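You operate a simulated robot arm through the tools that you are given. There is no shell and no other tool.

You are at the controls of a simulated robot arm. One attempt, no reset.

TASK
Switch the bench strip off, plug in the grey lamp base, fit the tall yellow lamp and light it.
Fine: the yellow plug goes in while the strip is off; strip on again; lamp in before the slider goes up to HIGH; leave the other plugs in and the power box dial off. Where these are worked on the way, their far stop is far enough and under half their travel is too little: switch of the bench strip.

Only the result counts: the job must be done as asked and must still hold three seconds after the hand-in. Knocking over, shifting, dropping, spilling or breaking anything else fails it.

THE ROBOT
A 7-joint arm with a fingered hand, fixed in place. Base frame: the origin is at the foot of the arm, x ahead of it, y to its left, z up; the work surface is at about z = 86. Units: cm, degrees, N and s.
Its first joint turns from -149.0 to 149.0 degrees. Payload 3.5 kg.
The TCP is the grasp point between the finger pads, 3 cm short of the fingertips. In the tool frame z runs along the fingers and y along their closing line. Largest opening 10.4 cm; the body of the gripper starts 3.5 cm behind the TCP. The gripper is a hand of 4 fingers: y runs from the thumb to the fingers, the wrist lies at [-1.5, -11, -18.6] in the tool frame, and closing takes about 1.5 s.
Orientation is that of the tool frame in the base frame, as a unit quaternion [w, x, y, z]. With the fingers straight down and the wrist toward the robot, the tool's x, y and z point along [0, 1, 0], [1, 0, 0] and [0, 0, -1] of the base frame.

THE INTERFACE
- The arm moves only by the tool step_arm. Its argument "targets" is a list of rows, each a list of 6 numbers: the turn, a rotation vector about the tool's x, y, z in degrees, then the shift along the tool's x, y, z in cm. In form: [[wx, wy, wz, dx, dy, dz], ...]. A call has 1 to 20 rows; each row shifts and turns the commanded pose from where the row before left it, along the tool's axes as they then stand. "hand" is the closure in counts, from 0 (fully open) to 255 (shut), set as the call begins (left out, the last holds). A row lasts 0.2 s, in which the tool goes at most 5 cm and 8.6 degrees; a call with a longer step from one row to the next is refused whole, and so is a gripper value outside its range. A pose out of reach is approached as far as the arm can. The call stops where the force on the tool passes 40 N (or 10 N more than at its start, if that is more) or the arm is blocked; 0.2 s more then pass. Each finger travels about 4.5 cm/s and halts on what it meets, pressing with about 21 N; the grip force reading is that of the motor and also rises with nothing between the fingers. The clock runs only during rows and for 0.2 s after the last one: add rows that do not move to give the fingers time. It gives the time, the measured TCP pose, the force on the tool (base axes), the opening and the grip force at its end, in the units of the frame above (readings bear some noise), with the torque about the TCP (base axes, N m) and any sound that the robot's microphone picked up, and new pictures: "views" is both (left out), scene, wrist or none.
- Cameras (640 x 400 px; columns grow to the right, rows downward): "scene" is fixed at [39.96, 49.91, 160.04]; the picture's right is [-0.99, -0.12, 0.00], its down [-0.05, 0.39, -0.92] and it looks along [0.11, -0.91, -0.40] (base axes); focal length 375 px, centre (320, 200). "wrist" rides on the gripper at [6.1, -9.2, -13] in the tool frame; the picture's right is [-0.81, 0.28, -0.52], its down [-0.53, -0.71, 0.46] and it looks along [-0.24, 0.64, 0.72] (tool axes); focal length 275 px, centre (320, 200). There is no depth. A picture from a camera that has moved, and an enlarged one, comes with that camera's place and axes in the base frame and with its lens.
- move_column(by): slides the trunk up (or, below 0, down) by that many cm; the arm rides with it, the base frame stays. It gives what a move gives, with no picture.
- move_fingers(index, middle, ring, thumb_bend, thumb_turn): sets how far each is bent, from 0 (flat) to 1 (curled in); at 0.3 the hand is open as for a grip, at 0.7 the pads meet at the TCP. One left out holds its place. A second passes; each finger stops where it meets its share of the squeeze, and holds until it gets a number again. A gripper value or a shape takes the hand back. It gives what a move gives, with no picture; readings hold the bend of each and the force on the fingers (four entries, about 0 where the hand has none), thumb and palm. thumb_turn goes from beside the hand (0) to across from the fingers (1), as for a grip.
- grasp_type(shape): the hand has 4 fingers and takes this shape, open, in about a second: jaw (thumb against the fingers, like two jaws); tri (thumb and two fingers); tip (a fingertip pinch); poke (one finger out to press); point (the index stretched); flat (the hand flat); cup (the hand cupped); fist (a fist). The gripper value then closes the fingers along that shape, each until it touches; the sizes above hold for jaw. It gives what a move gives, with no picture.
- close_up(camera, box): a new picture of the part [left, top, right, bottom] of that camera's present view, enlarged. The clock stands still meanwhile.
- job_done(): hands the job in; it is judged then, once.

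Places have to be worked out from the pictures, the camera data and where the tool is seen. Open the gripper and draw the arm clear of the work before you hand the job in, unless the task says otherwise.

The tools are called after "Emit:" by a JSON object that holds its "method" and its "body". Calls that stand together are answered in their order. step_arm: Moves the arm, as the interface text tells. Its arguments: {"type":"object","properties":{"targets":{"type":"array"},"hand":{"type":"number"},"views":{"type":"string","enum":["both","scene","wrist","none"]}},"required":["targets"]} The other tools are called the same way: move_column (by) slides the trunk up or down; grasp_type (shape) gives the hand a shape; move_fingers (index, middle, ring, thumb_bend, thumb_turn) moves the fingers one by one; close_up (camera, box) takes an enlarged picture of a part of a camera's view; job_done () hands the job in.

At the start:

```text
clock: 0.0
eef_pos: [36.53, -54.05, 125.89]
tcp_rot: [0.0, 0.708, 0.707, 0.001]
wrist_force: [0.1, 0.5, 0.1]
moment: [-0.03, 0.0, 0.01]
finger_gap: 10.38
gripper_force: 0.1
shape: jaw
bend: [0.3, 0.3, 0.3, 0.3, 0.98]
finger forces: [0.0, 0.0, 0.0, 0.0, 0.0, 0.1]
trunk travel left (down, up): [-55.0, 16.0]
```

scene: 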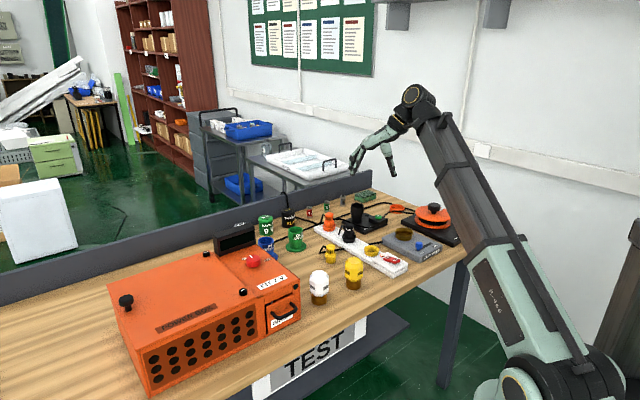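
wrist: 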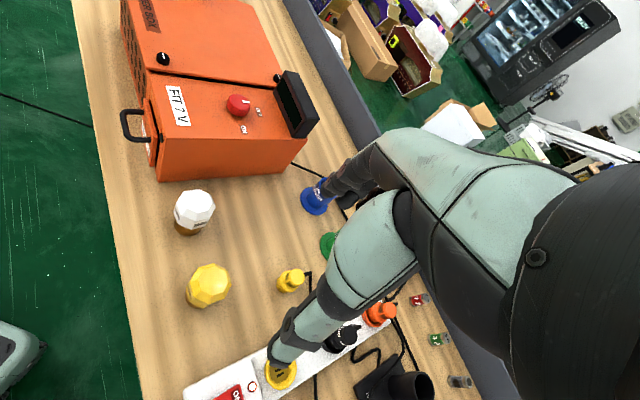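

I'll start by looking at the bench in enlarged pictures of both cameras to find the strip, plugs, lamp base and lamps.

Emit:
{"method": "close_up", "body": {"camera": "scene", "box": [300, 180, 480, 290]}}

Emit:
{"method": "close_up", "body": {"camera": "scene", "box": [210, 190, 390, 310]}}

Emit:
{"method": "close_up", "body": {"camera": "wrist", "box": [160, 240, 480, 400]}}

```text
3.56 times, centred on (390, 235) of scene
camera zoom: at [39.96, 49.91, 160.04], right [-0.99, -0.12, 0.0], down [-0.05, 0.39, -0.92], along [0.11, -0.91, -0.4], focal length 1332 px, centre (71, 76)
```

zoom: 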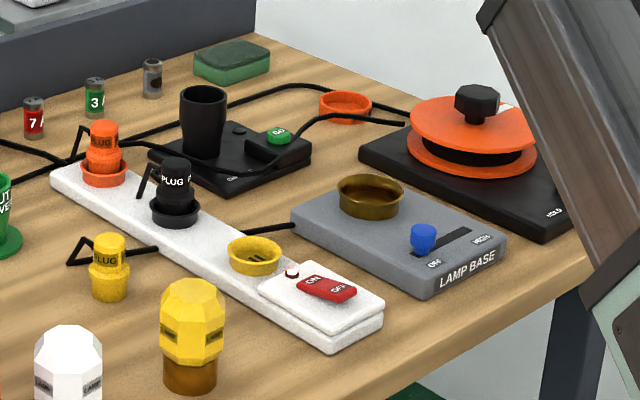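

```text
3.33 times, centred on (300, 250) of scene
camera zoom: at [39.96, 49.91, 160.04], right [-0.99, -0.12, 0.0], down [-0.05, 0.39, -0.92], along [0.11, -0.91, -0.4], focal length 1249 px, centre (387, 33)
```

zoom: 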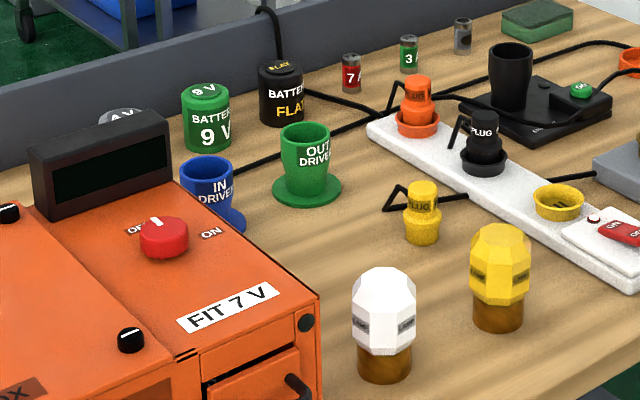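

```text
2.00 times, centred on (320, 320) of wrist
camera zoom: at [27.32, -48.04, 138.91], right [0.28, -0.81, 0.52], down [-0.71, -0.53, -0.46], along [0.64, -0.24, -0.72], focal length 551 px, centre (320, -40)
```

zoom: 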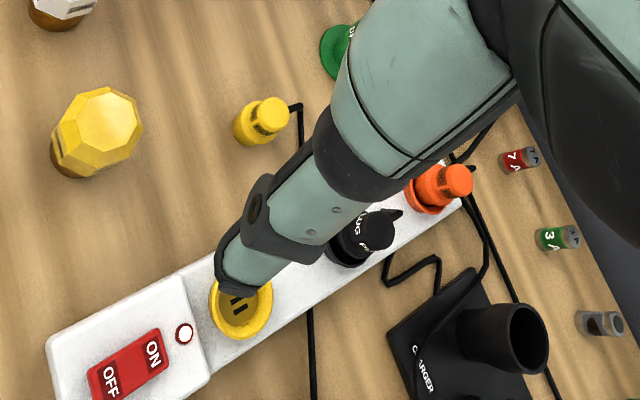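

The strip lies diagonally, from about (52,-85) at the orange plug to (29,-63) at its switch. The lamp base is near (22,-78), the loose yellow plug near (50,-65) and the yellow lamp near (41,-52). I'll turn the tool so the wrist camera looks outward over the strip and lamp base, staying high.

Emit:
{"method": "step_arm", "body": {"targets": [[0, 0, 8.5, 0, 0, 0], [0, 0, 8.5, 0, 0, 0], [0, 0, 8.5, 0, 0, 0], [0, 0, 8.5, 0, 0, 0], [0, 0, 8.5, 0, 0, 0], [0, 0, 8.5, 0, 0, 0], [0, 0, 8.5, 0, 0, 0], [0, 0, 0, -3.5, -1.2, 2], [0, 0, 0, -3.5, -1.2, 2], [0, 0, 0, -3.5, -1.2, 2], [0, 0, 0, -3.5, -1.2, 2], [0, 0, 0, 0, 0, 0]]}}

```text
clock: 2.6
eef_pos: [22.12, -57.07, 118.02]
tcp_rot: [0.001, 0.965, 0.264, 0.0]
wrist_force: [0.5, 0.4, -0.2]
moment: [0.05, 0.0, 0.04]
finger_gap: 10.36
gripper_force: 0.1
shape: jaw
bend: [0.3, 0.3, 0.3, 0.3, 0.98]
finger forces: [0.0, 0.0, 0.0, 0.1, 0.0, 0.0]
trunk travel left (down, up): [-55.0, 16.0]
camera wrist: at [22.66, -46.16, 131.04], right [-0.56, -0.65, 0.52], down [-0.82, 0.34, -0.46], along [0.12, -0.68, -0.72], focal length 275 px, centre (320, 200)
```

scene: 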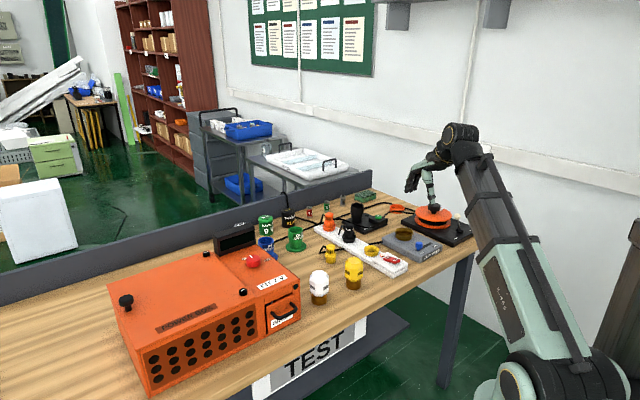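
wrist: 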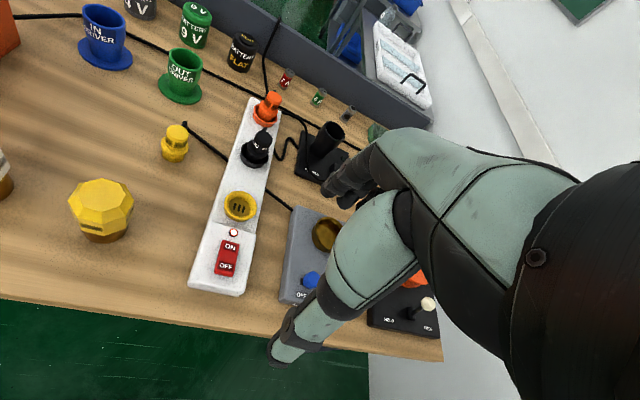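

Good view of the strip from this side. I'll enlarge the strip, the plug and the lamp base.

Emit:
{"method": "close_up", "body": {"camera": "wrist", "box": [180, 180, 340, 300]}}

Emit:
{"method": "close_up", "body": {"camera": "wrist", "box": [140, 80, 300, 180]}}

Emit:
{"method": "close_up", "body": {"camera": "wrist", "box": [0, 140, 160, 260]}}

Emit:
{"method": "close_up", "body": {"camera": "scene", "box": [380, 215, 440, 260]}}

```text
3.33 times, centred on (260, 240) of wrist
camera zoom: at [22.66, -46.16, 131.04], right [-0.56, -0.65, 0.52], down [-0.82, 0.34, -0.46], along [0.12, -0.68, -0.72], focal length 918 px, centre (520, 67)
```

zoom: 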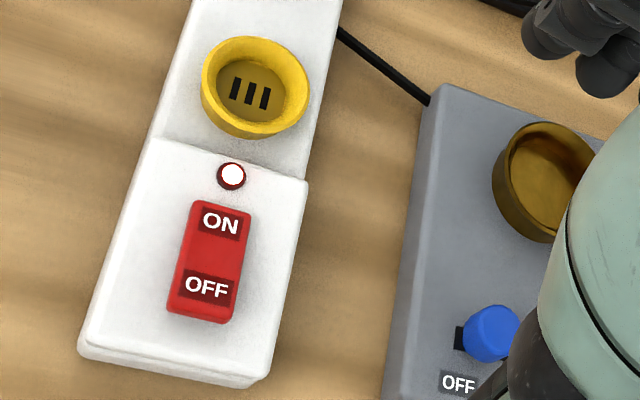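

```text
4.00 times, centred on (220, 130) of wrist
camera zoom: at [22.66, -46.16, 131.04], right [-0.56, -0.65, 0.52], down [-0.82, 0.34, -0.46], along [0.12, -0.68, -0.72], focal length 1101 px, centre (720, 480)
```

zoom: 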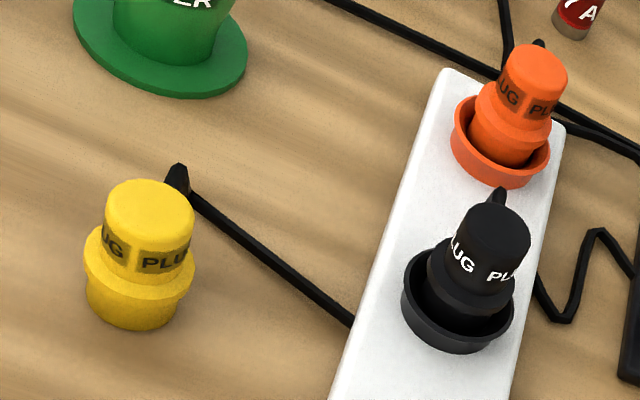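

```text
3.33 times, centred on (80, 200) of wrist
camera zoom: at [22.66, -46.16, 131.04], right [-0.56, -0.65, 0.52], down [-0.82, 0.34, -0.46], along [0.12, -0.68, -0.72], focal length 918 px, centre (1120, 200)
```

zoom: 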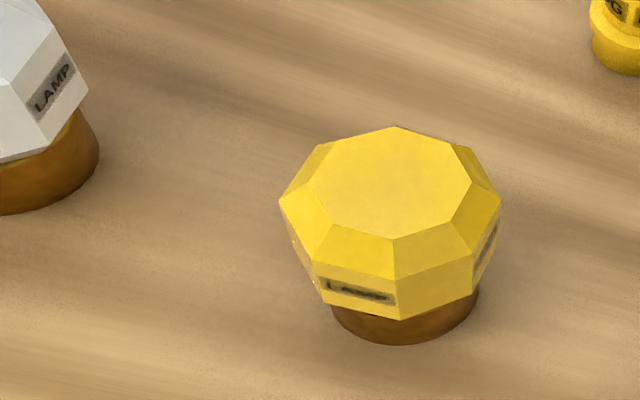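

```text
8.89 times, centred on (410, 238) of scene
camera zoom: at [39.96, 49.91, 160.04], right [-0.99, -0.12, 0.0], down [-0.05, 0.39, -0.92], along [0.11, -0.91, -0.4], focal length 3330 px, centre (-480, -133)
```

zoom: 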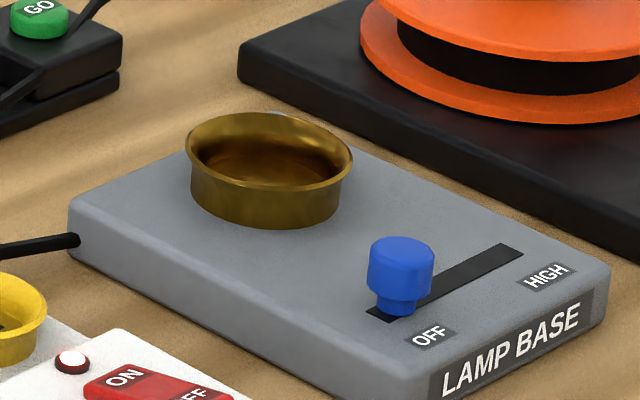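

Everything is located: socket rim (35.3,-69.0,89.4), rocker centre (28.4,-62.1,90.4) with its OFF end toward (26.4,-60.6), lamp-base cup (23.1,-80.9,91.4), plug (49.7,-65), yellow lamp (41,-51.5). Next I'll give the hand the poke shape in the air and see where the fingertip is.

Emit:
{"method": "grasp_type", "body": {"shape": "poke"}}

Emit:
{"method": "close_up", "body": {"camera": "wrist", "box": [180, 120, 500, 400]}}

Emit:
{"method": "close_up", "body": {"camera": "scene", "box": [380, 130, 480, 220]}}

```text
clock: 3.5
eef_pos: [22.16, -57.13, 118.07]
tcp_rot: [0.0, 0.965, 0.263, 0.0]
wrist_force: [-0.3, 0.1, -0.9]
moment: [-0.01, -0.05, -0.01]
finger_gap: 0.03
gripper_force: 0.1
shape: poke
bend: [0.7, 0.7, 0.99, 1.0, 1.0]
finger forces: [0.0, 0.0, 0.1, 0.1, 0.0, 0.0]
trunk travel left (down, up): [-55.0, 16.0]
```

```text
1.43 times, centred on (340, 260) of wrist
camera zoom: at [22.69, -46.14, 131.06], right [-0.56, -0.65, 0.52], down [-0.82, 0.34, -0.46], along [0.12, -0.68, -0.72], focal length 393 px, centre (291, 114)
```

zoom: 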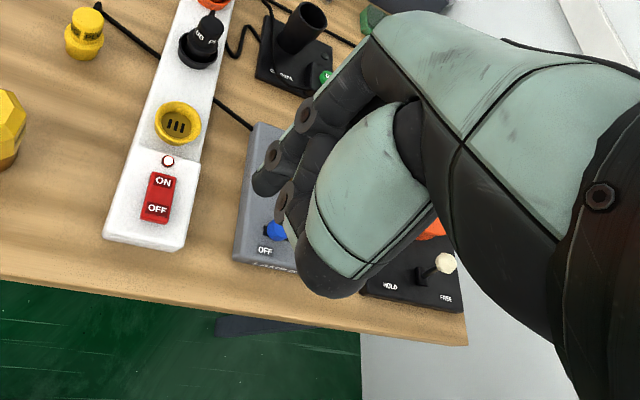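

```text
4.44 times, centred on (430, 175) of scene
camera zoom: at [39.96, 49.91, 160.04], right [-0.99, -0.12, 0.0], down [-0.05, 0.39, -0.92], along [0.11, -0.91, -0.4], focal length 1665 px, centre (-169, 311)
```

zoom: 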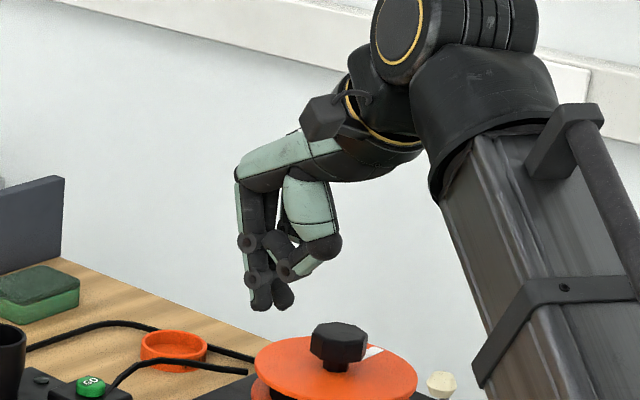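

Poke leaves both index and middle out. For the narrow rocker I want one finger, so I'll curl the middle too and look at where the index tip lies.

Emit:
{"method": "move_fingers", "body": {"index": 0.7, "middle": 1.0, "ring": 1.0, "thumb_bend": 1.0}}

Emit:
{"method": "close_up", "body": {"camera": "wrist", "box": [260, 160, 460, 310]}}

Emit:
{"method": "close_up", "body": {"camera": "scene", "box": [405, 150, 465, 205]}}

```text
clock: 4.5
eef_pos: [22.09, -57.2, 117.96]
tcp_rot: [0.0, 0.965, 0.263, -0.001]
wrist_force: [0.6, -1.0, -0.4]
moment: [0.01, -0.01, -0.04]
finger_gap: 2.39
gripper_force: 0.1
shape: fingers
bend: [0.31, 1.0, 1.0, 1.0, 1.0]
finger forces: [0.0, 0.0, 0.1, 0.0, 0.0, 0.0]
trunk travel left (down, up): [-55.0, 16.0]
```

```text
2.67 times, centred on (360, 235) of wrist
camera zoom: at [22.69, -46.14, 131.06], right [-0.56, -0.65, 0.52], down [-0.82, 0.34, -0.46], along [0.12, -0.68, -0.72], focal length 734 px, centre (213, 107)
```

zoom: 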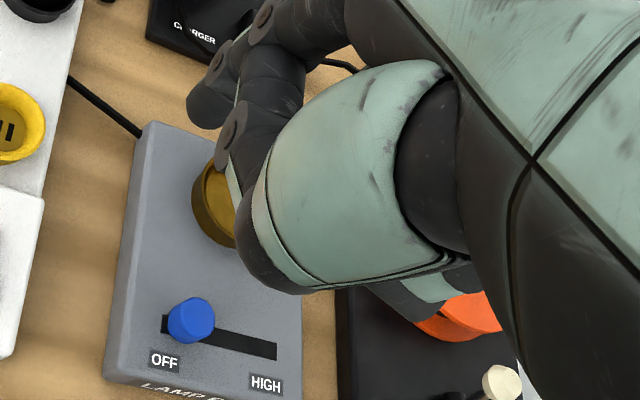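

```text
7.27 times, centred on (435, 178) of scene
camera zoom: at [39.96, 49.91, 160.04], right [-0.99, -0.12, 0.0], down [-0.05, 0.39, -0.92], along [0.11, -0.91, -0.4], focal length 2725 px, centre (-516, 364)
```

zoom: 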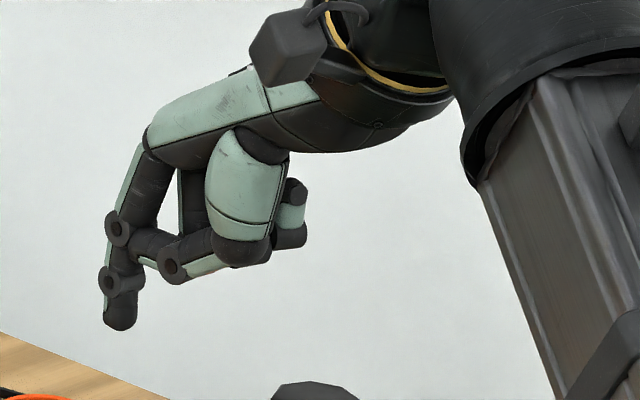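

The index reads only 0.31 bent. I'll command it to 0.7 again and look.

Emit:
{"method": "move_fingers", "body": {"index": 0.7}}

Emit:
{"method": "close_up", "body": {"camera": "scene", "box": [405, 150, 465, 205]}}

```text
clock: 5.5
eef_pos: [22.22, -57.02, 118.06]
tcp_rot: [0.0, 0.965, 0.263, 0.0]
wrist_force: [0.2, -0.6, 0.4]
moment: [-0.01, 0.0, 0.01]
finger_gap: 2.22
gripper_force: 0.1
shape: fingers
bend: [0.33, 1.0, 1.0, 0.99, 1.0]
finger forces: [0.0, 0.1, 0.0, 0.1, 0.0, 0.0]
trunk travel left (down, up): [-55.0, 16.0]
```

```text
7.27 times, centred on (435, 178) of scene
camera zoom: at [39.96, 49.91, 160.04], right [-0.99, -0.12, 0.0], down [-0.05, 0.39, -0.92], along [0.11, -0.91, -0.4], focal length 2725 px, centre (-516, 364)
```

zoom: 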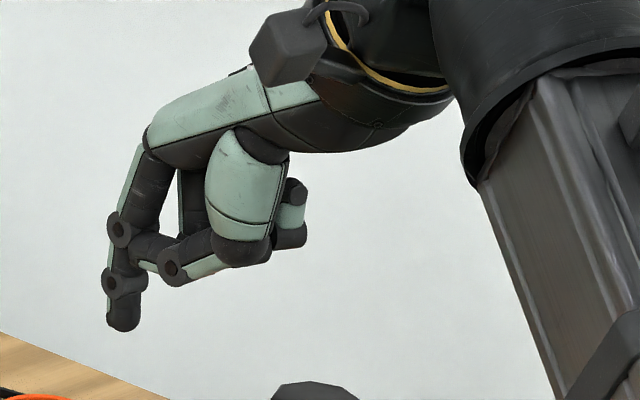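

The index stays at 0.33, but its tip points straight down ahead of the curled fingers, which is usable. I'll take a closer look in the wrist camera to fix its position.

Emit:
{"method": "close_up", "body": {"camera": "wrist", "box": [290, 150, 390, 230]}}

Emit:
{"method": "close_up", "body": {"camera": "scene", "box": [412, 178, 436, 196]}}

```text
5.00 times, centred on (340, 190) of wrist
camera zoom: at [22.69, -46.14, 131.06], right [-0.56, -0.65, 0.52], down [-0.82, 0.34, -0.46], along [0.12, -0.68, -0.72], focal length 1376 px, centre (220, 250)
```

zoom: 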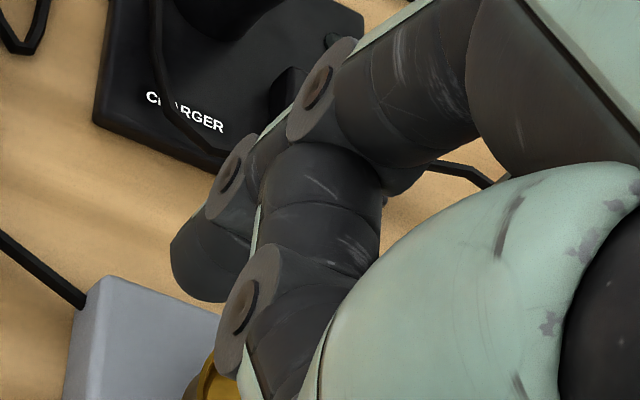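

```text
16.00 times, centred on (424, 187) of scene
camera zoom: at [39.96, 49.91, 160.04], right [-0.99, -0.12, 0.0], down [-0.05, 0.39, -0.92], along [0.11, -0.91, -0.4], focal length 5994 px, centre (-1344, 408)
```

zoom: 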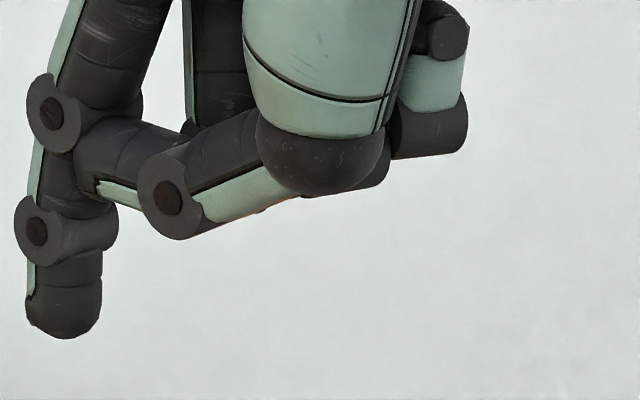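

Index tip is at about [1.1, 4.6, 3] in the tool frame. I'll bring it above the OFF end of the rocker, about 3 cm clear, and check the aim.

Emit:
{"method": "step_arm", "body": {"targets": [[0, 0, 0, 0.3, 0.4, 4], [0, 0, 0, 0.3, 0.4, 4], [0, 0, 0, 0.3, 0.4, 4], [0, 0, 0, 0.25, 0.3, 4], [0, 0, 0, 0, 0, 4], [0, 0, 0, 0, 0, 0]]}}

Emit:
{"method": "close_up", "body": {"camera": "scene", "box": [360, 220, 440, 280]}}

Emit:
{"method": "close_up", "body": {"camera": "wrist", "box": [250, 130, 410, 250]}}

```text
clock: 6.9
eef_pos: [23.84, -57.69, 97.84]
tcp_rot: [0.0, 0.965, 0.264, 0.0]
wrist_force: [-1.0, -0.3, -0.2]
moment: [-0.01, 0.03, -0.03]
finger_gap: 2.21
gripper_force: 0.0
shape: fingers
bend: [0.33, 1.0, 1.0, 0.99, 1.0]
finger forces: [0.0, 0.0, 0.0, 0.1, 0.0, 0.0]
trunk travel left (down, up): [-55.0, 16.0]
camera wrist: at [24.4, -46.74, 110.85], right [-0.56, -0.65, 0.52], down [-0.82, 0.34, -0.46], along [0.12, -0.68, -0.72], focal length 275 px, centre (320, 200)
```

scene: 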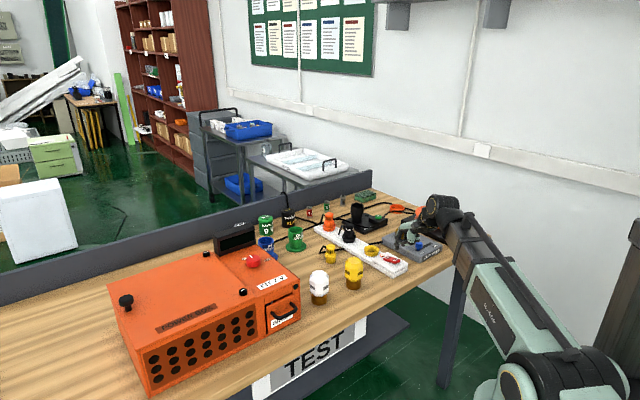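
wrist: 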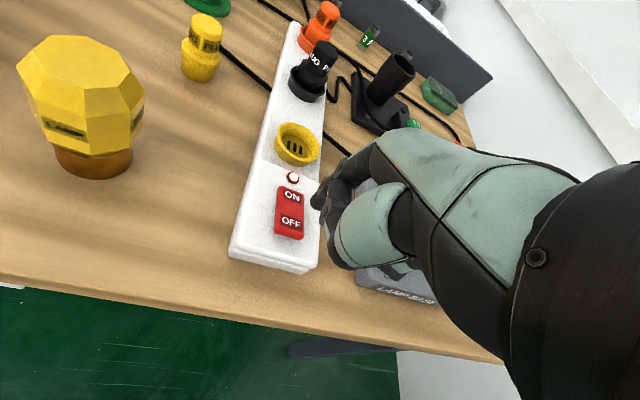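

```text
6.67 times, centred on (400, 250) of scene
camera zoom: at [39.96, 49.91, 160.04], right [-0.99, -0.12, 0.0], down [-0.05, 0.39, -0.92], along [0.11, -0.91, -0.4], focal length 2498 px, centre (-213, -133)
```

zoom: 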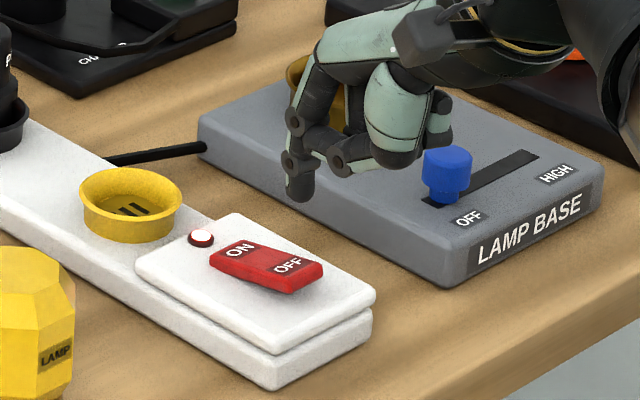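

```text
3.33 times, centred on (330, 190) of wrist
camera zoom: at [24.4, -46.74, 110.85], right [-0.56, -0.65, 0.52], down [-0.82, 0.34, -0.46], along [0.12, -0.68, -0.72], focal length 918 px, centre (287, 233)
```

zoom: 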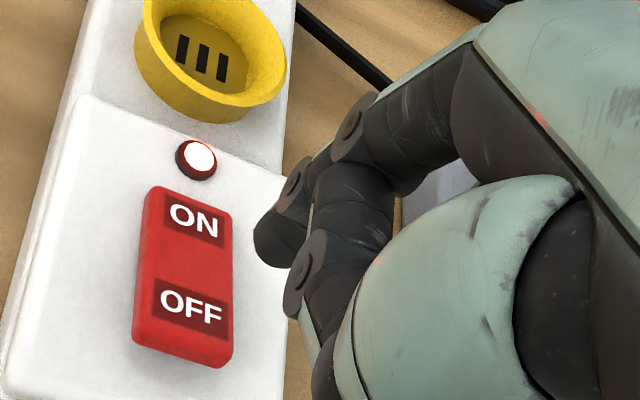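

The rocker's OFF end is up (strip on, pilot lit), and the index tip is at about (27.1,-61.1,94.8), right above the OFF label at (27.4,-61.0,91). I'll shift slightly toward the OFF end and press down gently.

Emit:
{"method": "step_arm", "body": {"targets": [[0, 0, 0, -0.1, -0.4, 1], [0, 0, 0, 0, 0, 1], [0, 0, 0, 0, 0, 0.7], [0, 0, 0, 0, 0, 0.5], [0, 0, 0, 0, 0, 0.4], [0, 0, 0, 0, 0, 0.4], [0, 0, 0, 0, 0, 0.3]]}}

Emit:
{"method": "close_up", "body": {"camera": "scene", "box": [360, 220, 440, 280]}}

```text
clock: 8.5
eef_pos: [23.48, -57.57, 93.44]
tcp_rot: [0.0, 0.965, 0.263, 0.0]
wrist_force: [0.0, -0.2, -0.6]
moment: [0.0, 0.0, 0.01]
finger_gap: 2.23
gripper_force: 0.0
shape: fingers
bend: [0.33, 1.0, 1.0, 0.99, 1.0]
finger forces: [0.1, 0.0, 0.0, 0.0, 0.0, 0.0]
trunk travel left (down, up): [-55.0, 16.0]
camera wrist: at [24.04, -46.62, 106.62], right [-0.56, -0.65, 0.52], down [-0.82, 0.34, -0.46], along [0.12, -0.68, -0.72], focal length 275 px, centre (320, 200)
```

scene: 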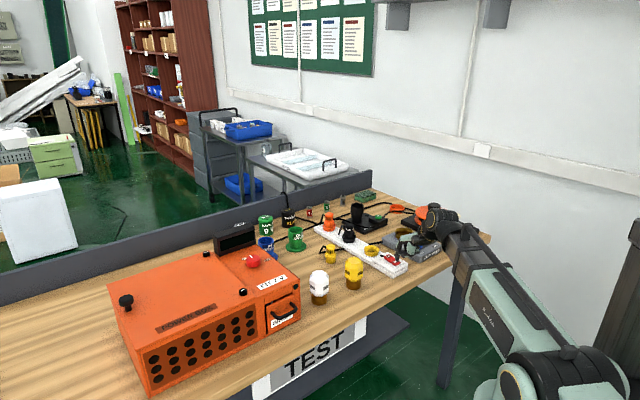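
wrist: 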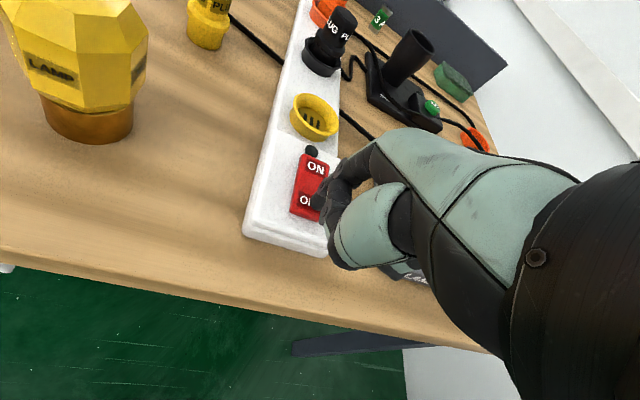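

```text
6.67 times, centred on (400, 250) of scene
camera zoom: at [39.96, 49.91, 160.04], right [-0.99, -0.12, 0.0], down [-0.05, 0.39, -0.92], along [0.11, -0.91, -0.4], focal length 2498 px, centre (-213, -133)
```

zoom: 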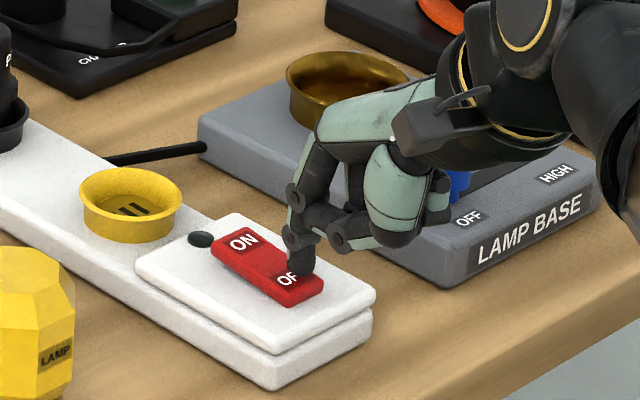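

The rocker has snapped to OFF: the pilot is dark and the ON end is now up. I'll lift straight away and check that it stays.

Emit:
{"method": "step_arm", "body": {"targets": [[0, 0, 0, 0, 0, -1.5], [0, 0, 0, 0, 0, -4], [0, 0, 0, 0, 0, -4.5], [0, 0, 0, 0, 0, -4.5], [0, 0, 0, 0, 0, 0]], "views": "none"}}

Emit:
{"method": "close_up", "body": {"camera": "scene", "box": [340, 220, 440, 290]}}

Emit:
{"method": "close_up", "body": {"camera": "scene", "box": [310, 240, 350, 270]}}

```text
clock: 9.7
eef_pos: [23.68, -57.47, 107.92]
tcp_rot: [-0.001, 0.965, 0.263, 0.0]
wrist_force: [0.8, 0.0, -1.0]
moment: [0.02, -0.02, -0.01]
finger_gap: 2.19
gripper_force: 0.0
shape: fingers
bend: [0.33, 1.0, 1.0, 0.99, 1.0]
finger forces: [0.0, 0.0, 0.0, 0.1, 0.0, 0.0]
trunk travel left (down, up): [-55.0, 16.0]
```

```text
5.71 times, centred on (390, 255) of scene
camera zoom: at [39.96, 49.91, 160.04], right [-0.99, -0.12, 0.0], down [-0.05, 0.39, -0.92], along [0.11, -0.91, -0.4], focal length 2141 px, centre (-80, -114)
```

zoom: 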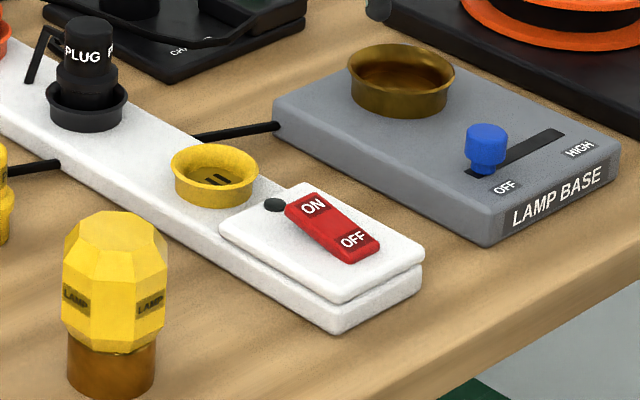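

```text
13.33 times, centred on (330, 255) of scene
camera zoom: at [39.96, 49.91, 160.04], right [-0.99, -0.12, 0.0], down [-0.05, 0.39, -0.92], along [0.11, -0.91, -0.4], focal length 4995 px, centre (187, -533)
```

zoom: 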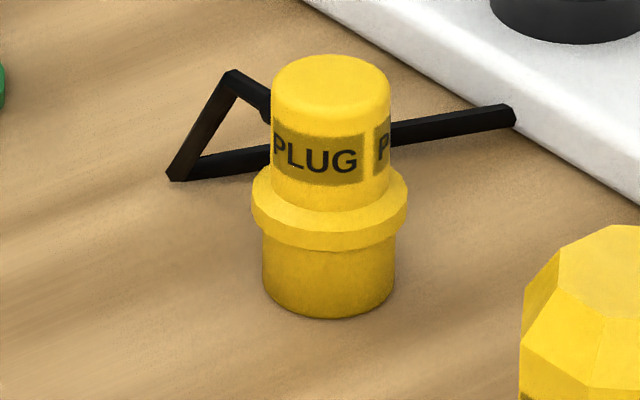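

The strip is off and holds. The plug is about 6 cm tall: a 3.2 cm cap above a 4.2 cm flange, with its cord leaving roughly along the strip's axis. I'll open the hand in jaw shape, move high above the plug, and turn so the fingers close across the cord direction.

Emit:
{"method": "grasp_type", "body": {"shape": "jaw"}}

Emit:
{"method": "step_arm", "body": {"targets": [[0, 0, 0, 3.1, 3.28, -0.5], [0, 0, 0, 3.1, 3.28, 0], [0, 0, 0, 3.1, 3.28, 0], [0, 0, 0, 3.1, 3.28, 0], [0, 0, 0, 3.1, 3.28, 0], [0, 0, 0, 3.07, 3.3, 0], [0, 0, -8.5, 0, 0, 0], [0, 0, -8.5, 0, 0, 0], [0, 0, -8.5, 0, 0, 0], [0, 0, -8.5, 0, 0, 0], [0, 0, -8.5, 0, 0, 0], [0, 0, -8.5, 0, 0, 0], [0, 0, -8.5, 0, 0, 0], [0, 0, -8.5, 0, 0, 0], [0, 0, -8.5, 0, 0, 0], [0, 0, -8.5, 0, 0, 0], [0, 0, -8.5, 0, 0, 0], [0, 0, -8.5, 0, 0, 0], [0, 0, 0, 0, 0, 0]]}}

```text
clock: 10.6
eef_pos: [23.61, -57.58, 107.86]
tcp_rot: [0.0, 0.965, 0.262, 0.0]
wrist_force: [-0.2, 0.6, -0.4]
moment: [-0.01, 0.02, 0.05]
finger_gap: 10.35
gripper_force: 0.0
shape: jaw
bend: [0.3, 0.3, 0.3, 0.3, 0.98]
finger forces: [0.0, 0.1, 0.0, 0.1, 0.0, 0.0]
trunk travel left (down, up): [-55.0, 16.0]
```

```text
clock: 14.6
eef_pos: [49.45, -65.12, 108.67]
tcp_rot: [0.0, 0.402, 0.916, 0.0]
wrist_force: [0.0, 0.1, -0.3]
moment: [-0.02, -0.01, 0.02]
finger_gap: 10.35
gripper_force: 0.0
shape: jaw
bend: [0.3, 0.3, 0.3, 0.3, 0.98]
finger forces: [0.0, 0.0, 0.0, 0.0, 0.1, 0.0]
trunk travel left (down, up): [-55.0, 16.0]
camera wrist: at [38.57, -66.82, 121.64], right [0.75, -0.41, 0.52], down [-0.16, -0.88, -0.46], along [0.64, 0.26, -0.72], focal length 275 px, centre (320, 200)
```

scene: 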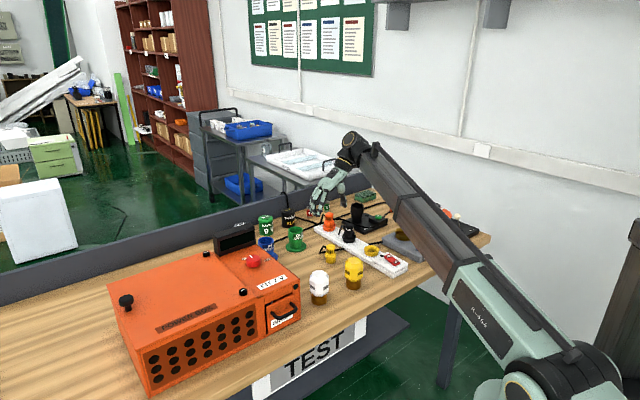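
wrist: 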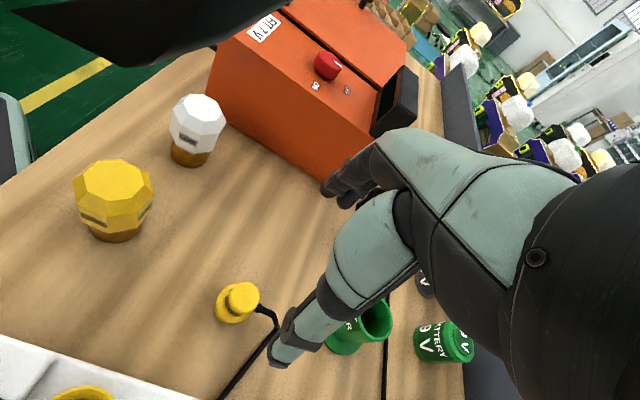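

The turn is reachable and the plug is seen clear of the hand. I'll enlarge it here to fix its position and cord direction.

Emit:
{"method": "close_up", "body": {"camera": "wrist", "box": [190, 250, 310, 330]}}

Emit:
{"method": "close_up", "body": {"camera": "scene", "box": [290, 120, 450, 280]}}

```text
5.00 times, centred on (250, 290) of wrist
camera zoom: at [38.57, -66.82, 121.64], right [0.75, -0.41, 0.52], down [-0.16, -0.88, -0.46], along [0.64, 0.26, -0.72], focal length 1376 px, centre (670, -250)
```

zoom: 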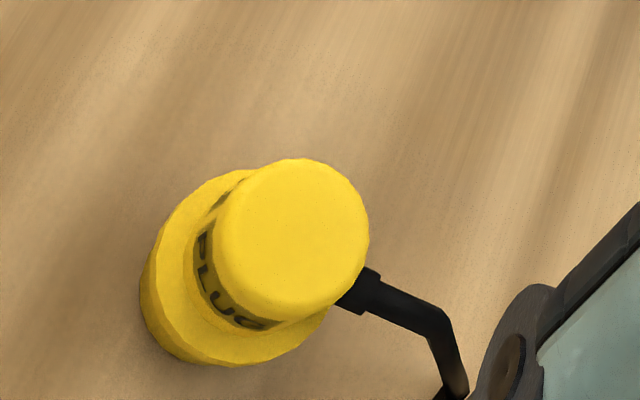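

```text
2.50 times, centred on (370, 200) of scene
camera zoom: at [39.96, 49.91, 160.04], right [-0.99, -0.12, 0.0], down [-0.05, 0.39, -0.92], along [0.11, -0.91, -0.4], focal length 937 px, centre (195, 200)
```

zoom: 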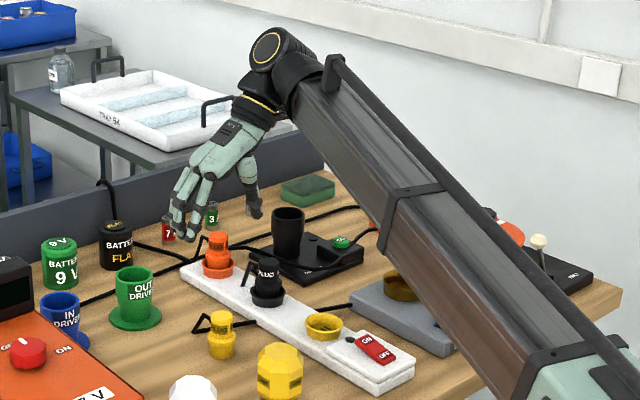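

The plug cap is at (49.4,-64.9), right under the TCP, with the cord leaving at about -40°, across the closing line. I'll lower to TCP z ≈ 92.2, so the fingertips end just above the flange, then look.

Emit:
{"method": "step_arm", "body": {"targets": [[0, 0, 0, 0.1, 0, 3.5], [0, 0, 0, 0, 0, 3.5], [0, 0, 0, 0, 0, 3.5], [0, 0, 0, 0, 0, 2.5], [0, 0, 0, 0, 0, 1.5], [0, 0, 0, 0, 0, 1.0], [0, 0, 0, 0, 0, 0.9], [0, 0, 0, 0, 0, 0]]}}

Emit:
{"method": "close_up", "body": {"camera": "scene", "box": [290, 200, 390, 280]}}

Emit:
{"method": "close_up", "body": {"camera": "wrist", "box": [230, 170, 390, 290]}}

```text
clock: 16.4
eef_pos: [49.43, -64.94, 92.21]
tcp_rot: [0.0, 0.403, 0.915, 0.0]
wrist_force: [0.4, -0.7, 0.4]
moment: [0.0, -0.02, 0.02]
finger_gap: 10.38
gripper_force: 0.0
shape: jaw
bend: [0.3, 0.3, 0.3, 0.3, 0.98]
finger forces: [0.0, 0.0, 0.0, 0.0, 0.1, 0.0]
trunk travel left (down, up): [-55.0, 16.0]
camera wrist: at [38.49, -66.68, 105.23], right [0.75, -0.41, 0.52], down [-0.17, -0.87, -0.46], along [0.64, 0.26, -0.72], focal length 275 px, centre (320, 200)
```

scene: 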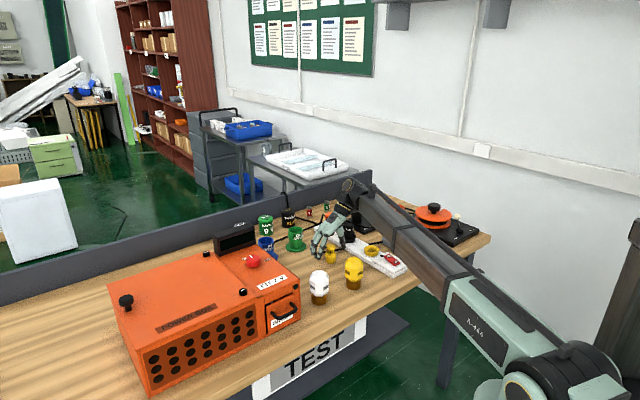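
wrist: 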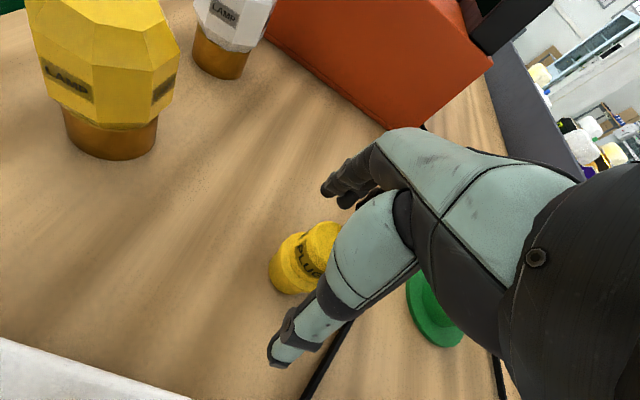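

```text
5.00 times, centred on (340, 240) of scene
camera zoom: at [39.96, 49.91, 160.04], right [-0.99, -0.12, 0.0], down [-0.05, 0.39, -0.92], along [0.11, -0.91, -0.4], focal length 1873 px, centre (220, 0)
```

zoom: 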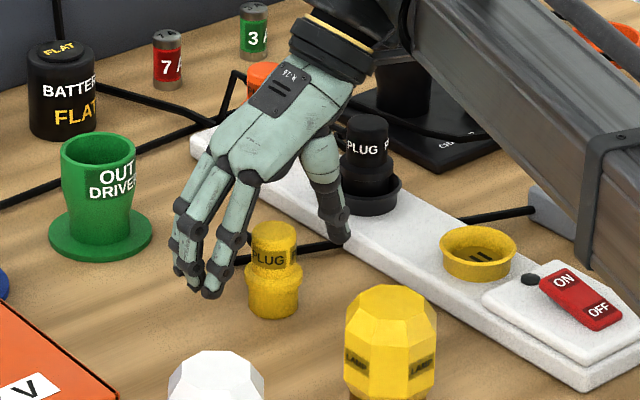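

```text
3.33 times, centred on (310, 230) of wrist
camera zoom: at [38.49, -66.68, 105.23], right [0.75, -0.41, 0.52], down [-0.17, -0.87, -0.46], along [0.64, 0.26, -0.72], focal length 918 px, centre (353, 100)
```

zoom: 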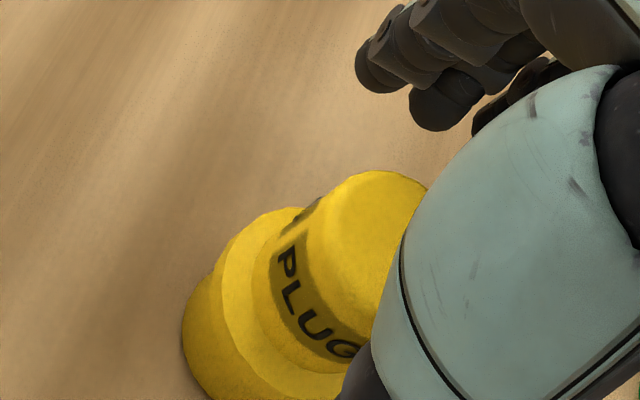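

The plug stands between thumb and fingers. I'll close the hand on its cap and wait for the grip.

Emit:
{"method": "step_arm", "body": {"targets": [[0, 0, 0, 0, 0, 0], [0, 0, 0, 0, 0, 0], [0, 0, 0, 0, 0, 0], [0, 0, 0, 0, 0, 0], [0, 0, 0, 0, 0, 0], [0, 0, 0, 0, 0, 0], [0, 0, 0, 0, 0, 0], [0, 0, 0, 0, 0, 0], [0, 0, 0, 0, 0, 0]], "hand": 255, "views": "none"}}

Emit:
{"method": "close_up", "body": {"camera": "scene", "box": [300, 215, 370, 271]}}

Emit:
{"method": "close_up", "body": {"camera": "wrist", "box": [230, 170, 390, 290]}}

```text
clock: 18.4
eef_pos: [49.52, -65.02, 92.28]
tcp_rot: [0.0, 0.403, 0.915, 0.0]
wrist_force: [0.9, -1.0, 4.1]
moment: [0.05, -0.07, 0.01]
finger_gap: 2.53
gripper_force: 21.0
shape: jaw
bend: [0.74, 0.56, 0.61, 0.75, 1.0]
finger forces: [10.4, 8.3, 0.0, 0.1, 17.9, 0.1]
trunk travel left (down, up): [-55.0, 16.0]
```

```text
7.14 times, centred on (335, 243) of scene
camera zoom: at [39.96, 49.91, 160.04], right [-0.99, -0.12, 0.0], down [-0.05, 0.39, -0.92], along [0.11, -0.91, -0.4], focal length 2676 px, centre (213, -107)
```

zoom: 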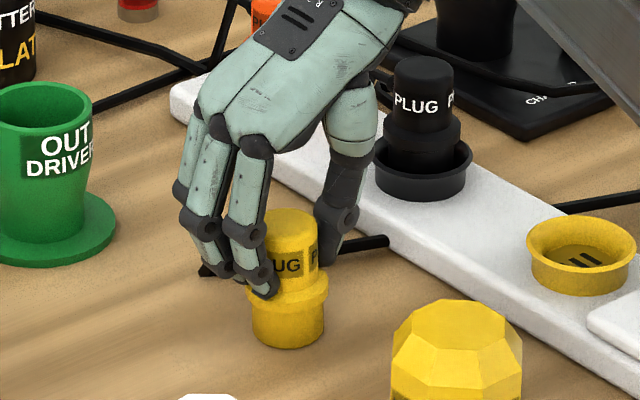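

```text
3.33 times, centred on (310, 230) of wrist
camera zoom: at [38.48, -66.67, 105.28], right [0.75, -0.41, 0.52], down [-0.17, -0.87, -0.46], along [0.64, 0.26, -0.72], focal length 918 px, centre (353, 100)
```

zoom: 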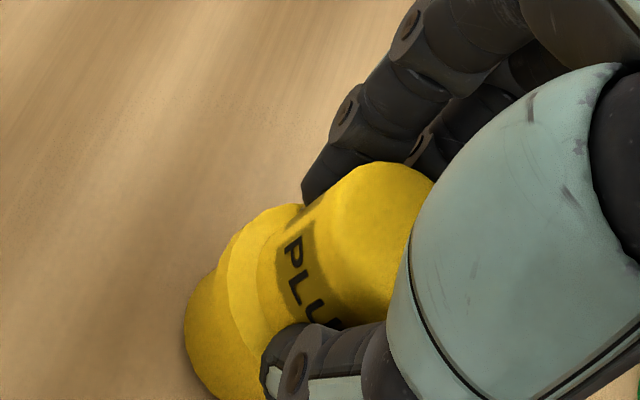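

The plug is held by thumb, index and middle (about 18 N on the thumb). I'll lift it slowly and check that it hangs straight.

Emit:
{"method": "step_arm", "body": {"targets": [[0, 0, 0, 0, 0, -0.5], [0, 0, 0, 0, 0, -1], [0, 0, 0, 0, 0, -2], [0, 0, 0, 0, 0, -3], [0, 0, 0, 0, 0, -3], [0, 0, 0, 0, 0, 0]]}}

Emit:
{"method": "close_up", "body": {"camera": "scene", "box": [300, 190, 370, 246]}}

Emit:
{"method": "close_up", "body": {"camera": "wrist", "box": [230, 170, 390, 290]}}

```text
clock: 19.8
eef_pos: [49.5, -64.93, 101.59]
tcp_rot: [-0.001, 0.403, 0.915, -0.001]
wrist_force: [0.3, 0.0, -0.2]
moment: [0.03, -0.01, -0.02]
finger_gap: 2.54
gripper_force: 20.2
shape: jaw
bend: [0.74, 0.56, 0.61, 0.75, 1.0]
finger forces: [11.0, 6.6, 0.0, 0.0, 17.5, 0.0]
trunk travel left (down, up): [-55.0, 16.0]
camera wrist: at [38.49, -66.77, 114.76], right [0.75, -0.41, 0.52], down [-0.17, -0.87, -0.46], along [0.64, 0.26, -0.72], focal length 275 px, centre (320, 200)
```

scene: 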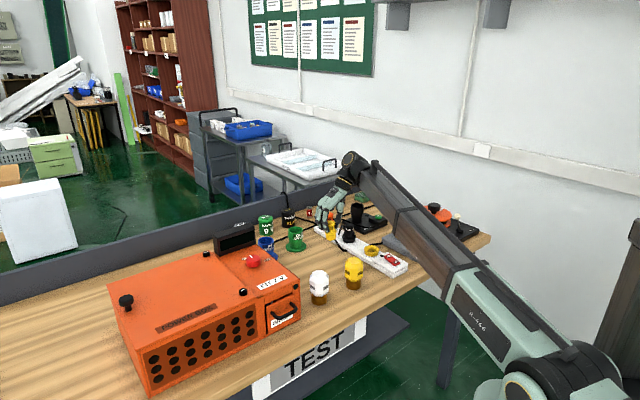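
wrist: 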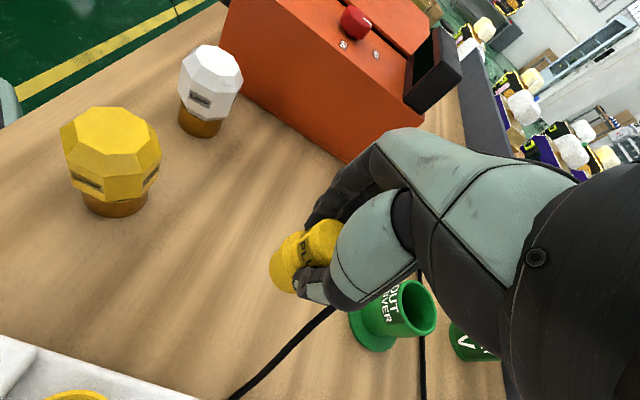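

```text
7.14 times, centred on (335, 218) of scene
camera zoom: at [39.96, 49.91, 160.04], right [-0.99, -0.12, 0.0], down [-0.05, 0.39, -0.92], along [0.11, -0.91, -0.4], focal length 2676 px, centre (213, 71)
```

zoom: 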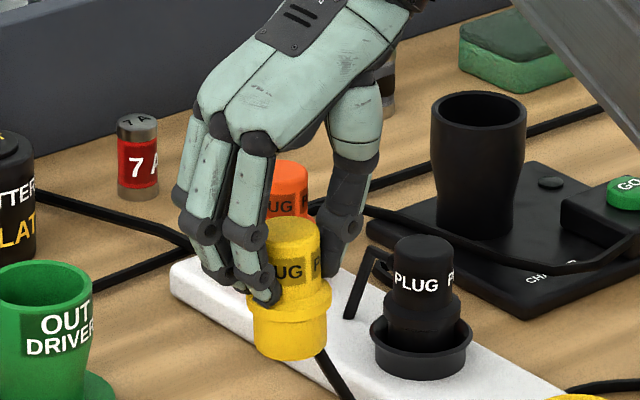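

```text
3.33 times, centred on (310, 230) of wrist
camera zoom: at [38.49, -66.77, 114.76], right [0.75, -0.41, 0.52], down [-0.17, -0.87, -0.46], along [0.64, 0.26, -0.72], focal length 918 px, centre (353, 100)
```

zoom: 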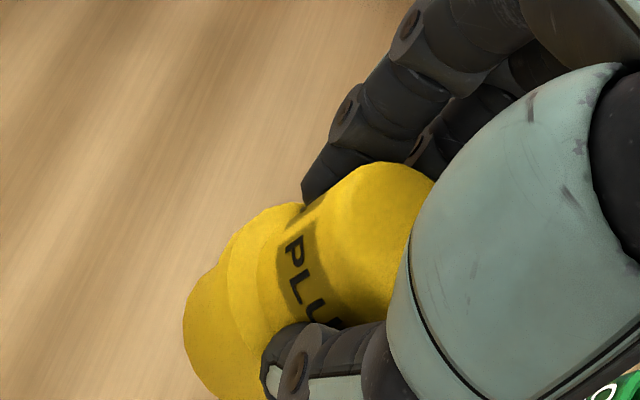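

The plug hangs straight and centred near the TCP. I'll carry it over to above the yellow socket at about (35.2,-69.0), staying well above the black plug.

Emit:
{"method": "step_arm", "body": {"targets": [[0, 0, 0, 0, 0, -1], [0, 0, 0, 1.68, -3.31, 0], [0, 0, 0, 1.68, -3.31, 0], [0, 0, 0, 1.67, -3.31, 0], [0, 0, 0, 1.67, -3.31, 0], [0, 0, 0, 0, 0, 0], [0, 0, 0, 0, 0, 0]]}}

Emit:
{"method": "close_up", "body": {"camera": "scene", "box": [330, 200, 420, 272]}}

Emit:
{"method": "close_up", "body": {"camera": "wrist", "box": [180, 170, 380, 320]}}

```text
clock: 21.4
eef_pos: [35.17, -69.2, 102.86]
tcp_rot: [0.0, 0.403, 0.915, 0.0]
wrist_force: [0.0, 0.6, -0.1]
moment: [0.0, 0.0, -0.02]
finger_gap: 2.52
gripper_force: 20.9
shape: jaw
bend: [0.74, 0.56, 0.62, 0.75, 1.0]
finger forces: [11.0, 6.7, 0.0, 0.1, 17.5, 0.0]
trunk travel left (down, up): [-55.0, 16.0]
camera wrist: at [24.14, -70.91, 115.89], right [0.75, -0.41, 0.52], down [-0.17, -0.87, -0.46], along [0.64, 0.26, -0.72], focal length 275 px, centre (320, 200)
```

scene: 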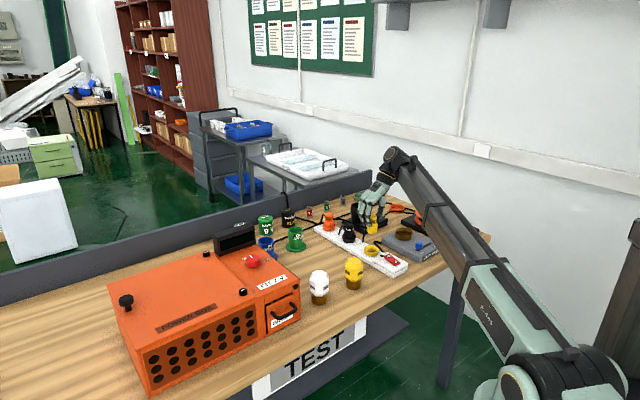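
wrist: 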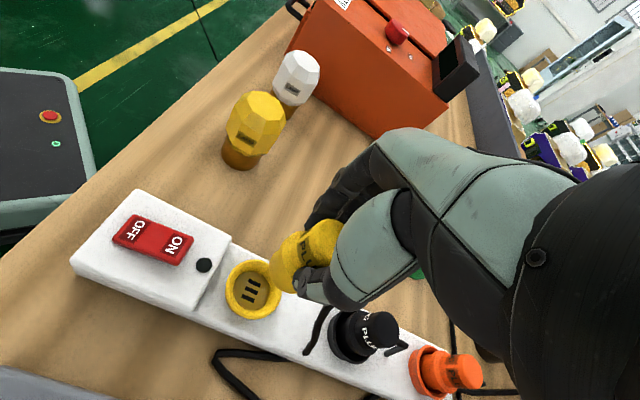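

```text
5.56 times, centred on (375, 236) of scene
camera zoom: at [39.96, 49.91, 160.04], right [-0.99, -0.12, 0.0], down [-0.05, 0.39, -0.92], along [0.11, -0.91, -0.4], focal length 2081 px, centre (14, 0)
```

zoom: 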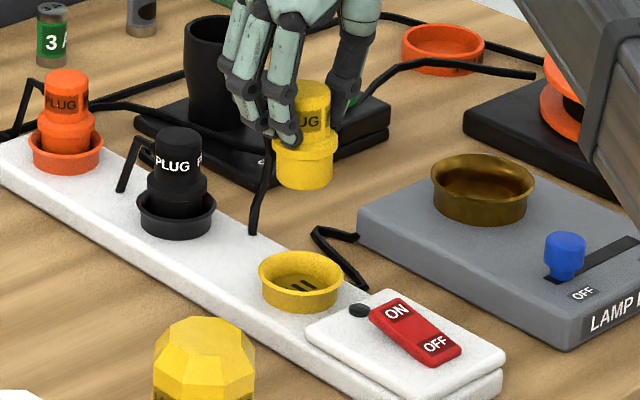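

```text
2.67 times, centred on (280, 245) of wrist
camera zoom: at [24.14, -70.91, 115.89], right [0.75, -0.41, 0.52], down [-0.17, -0.87, -0.46], along [0.64, 0.26, -0.72], focal length 734 px, centre (427, 80)
```

zoom: 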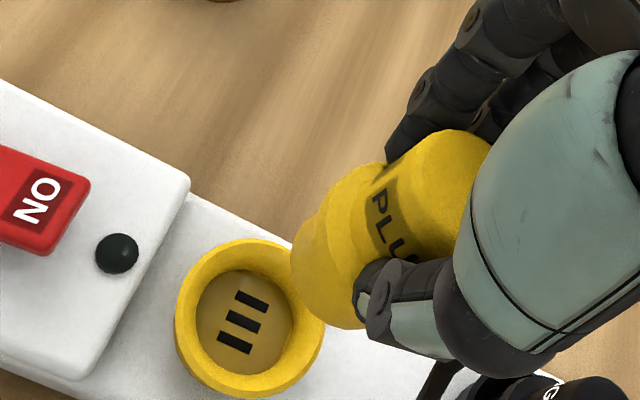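

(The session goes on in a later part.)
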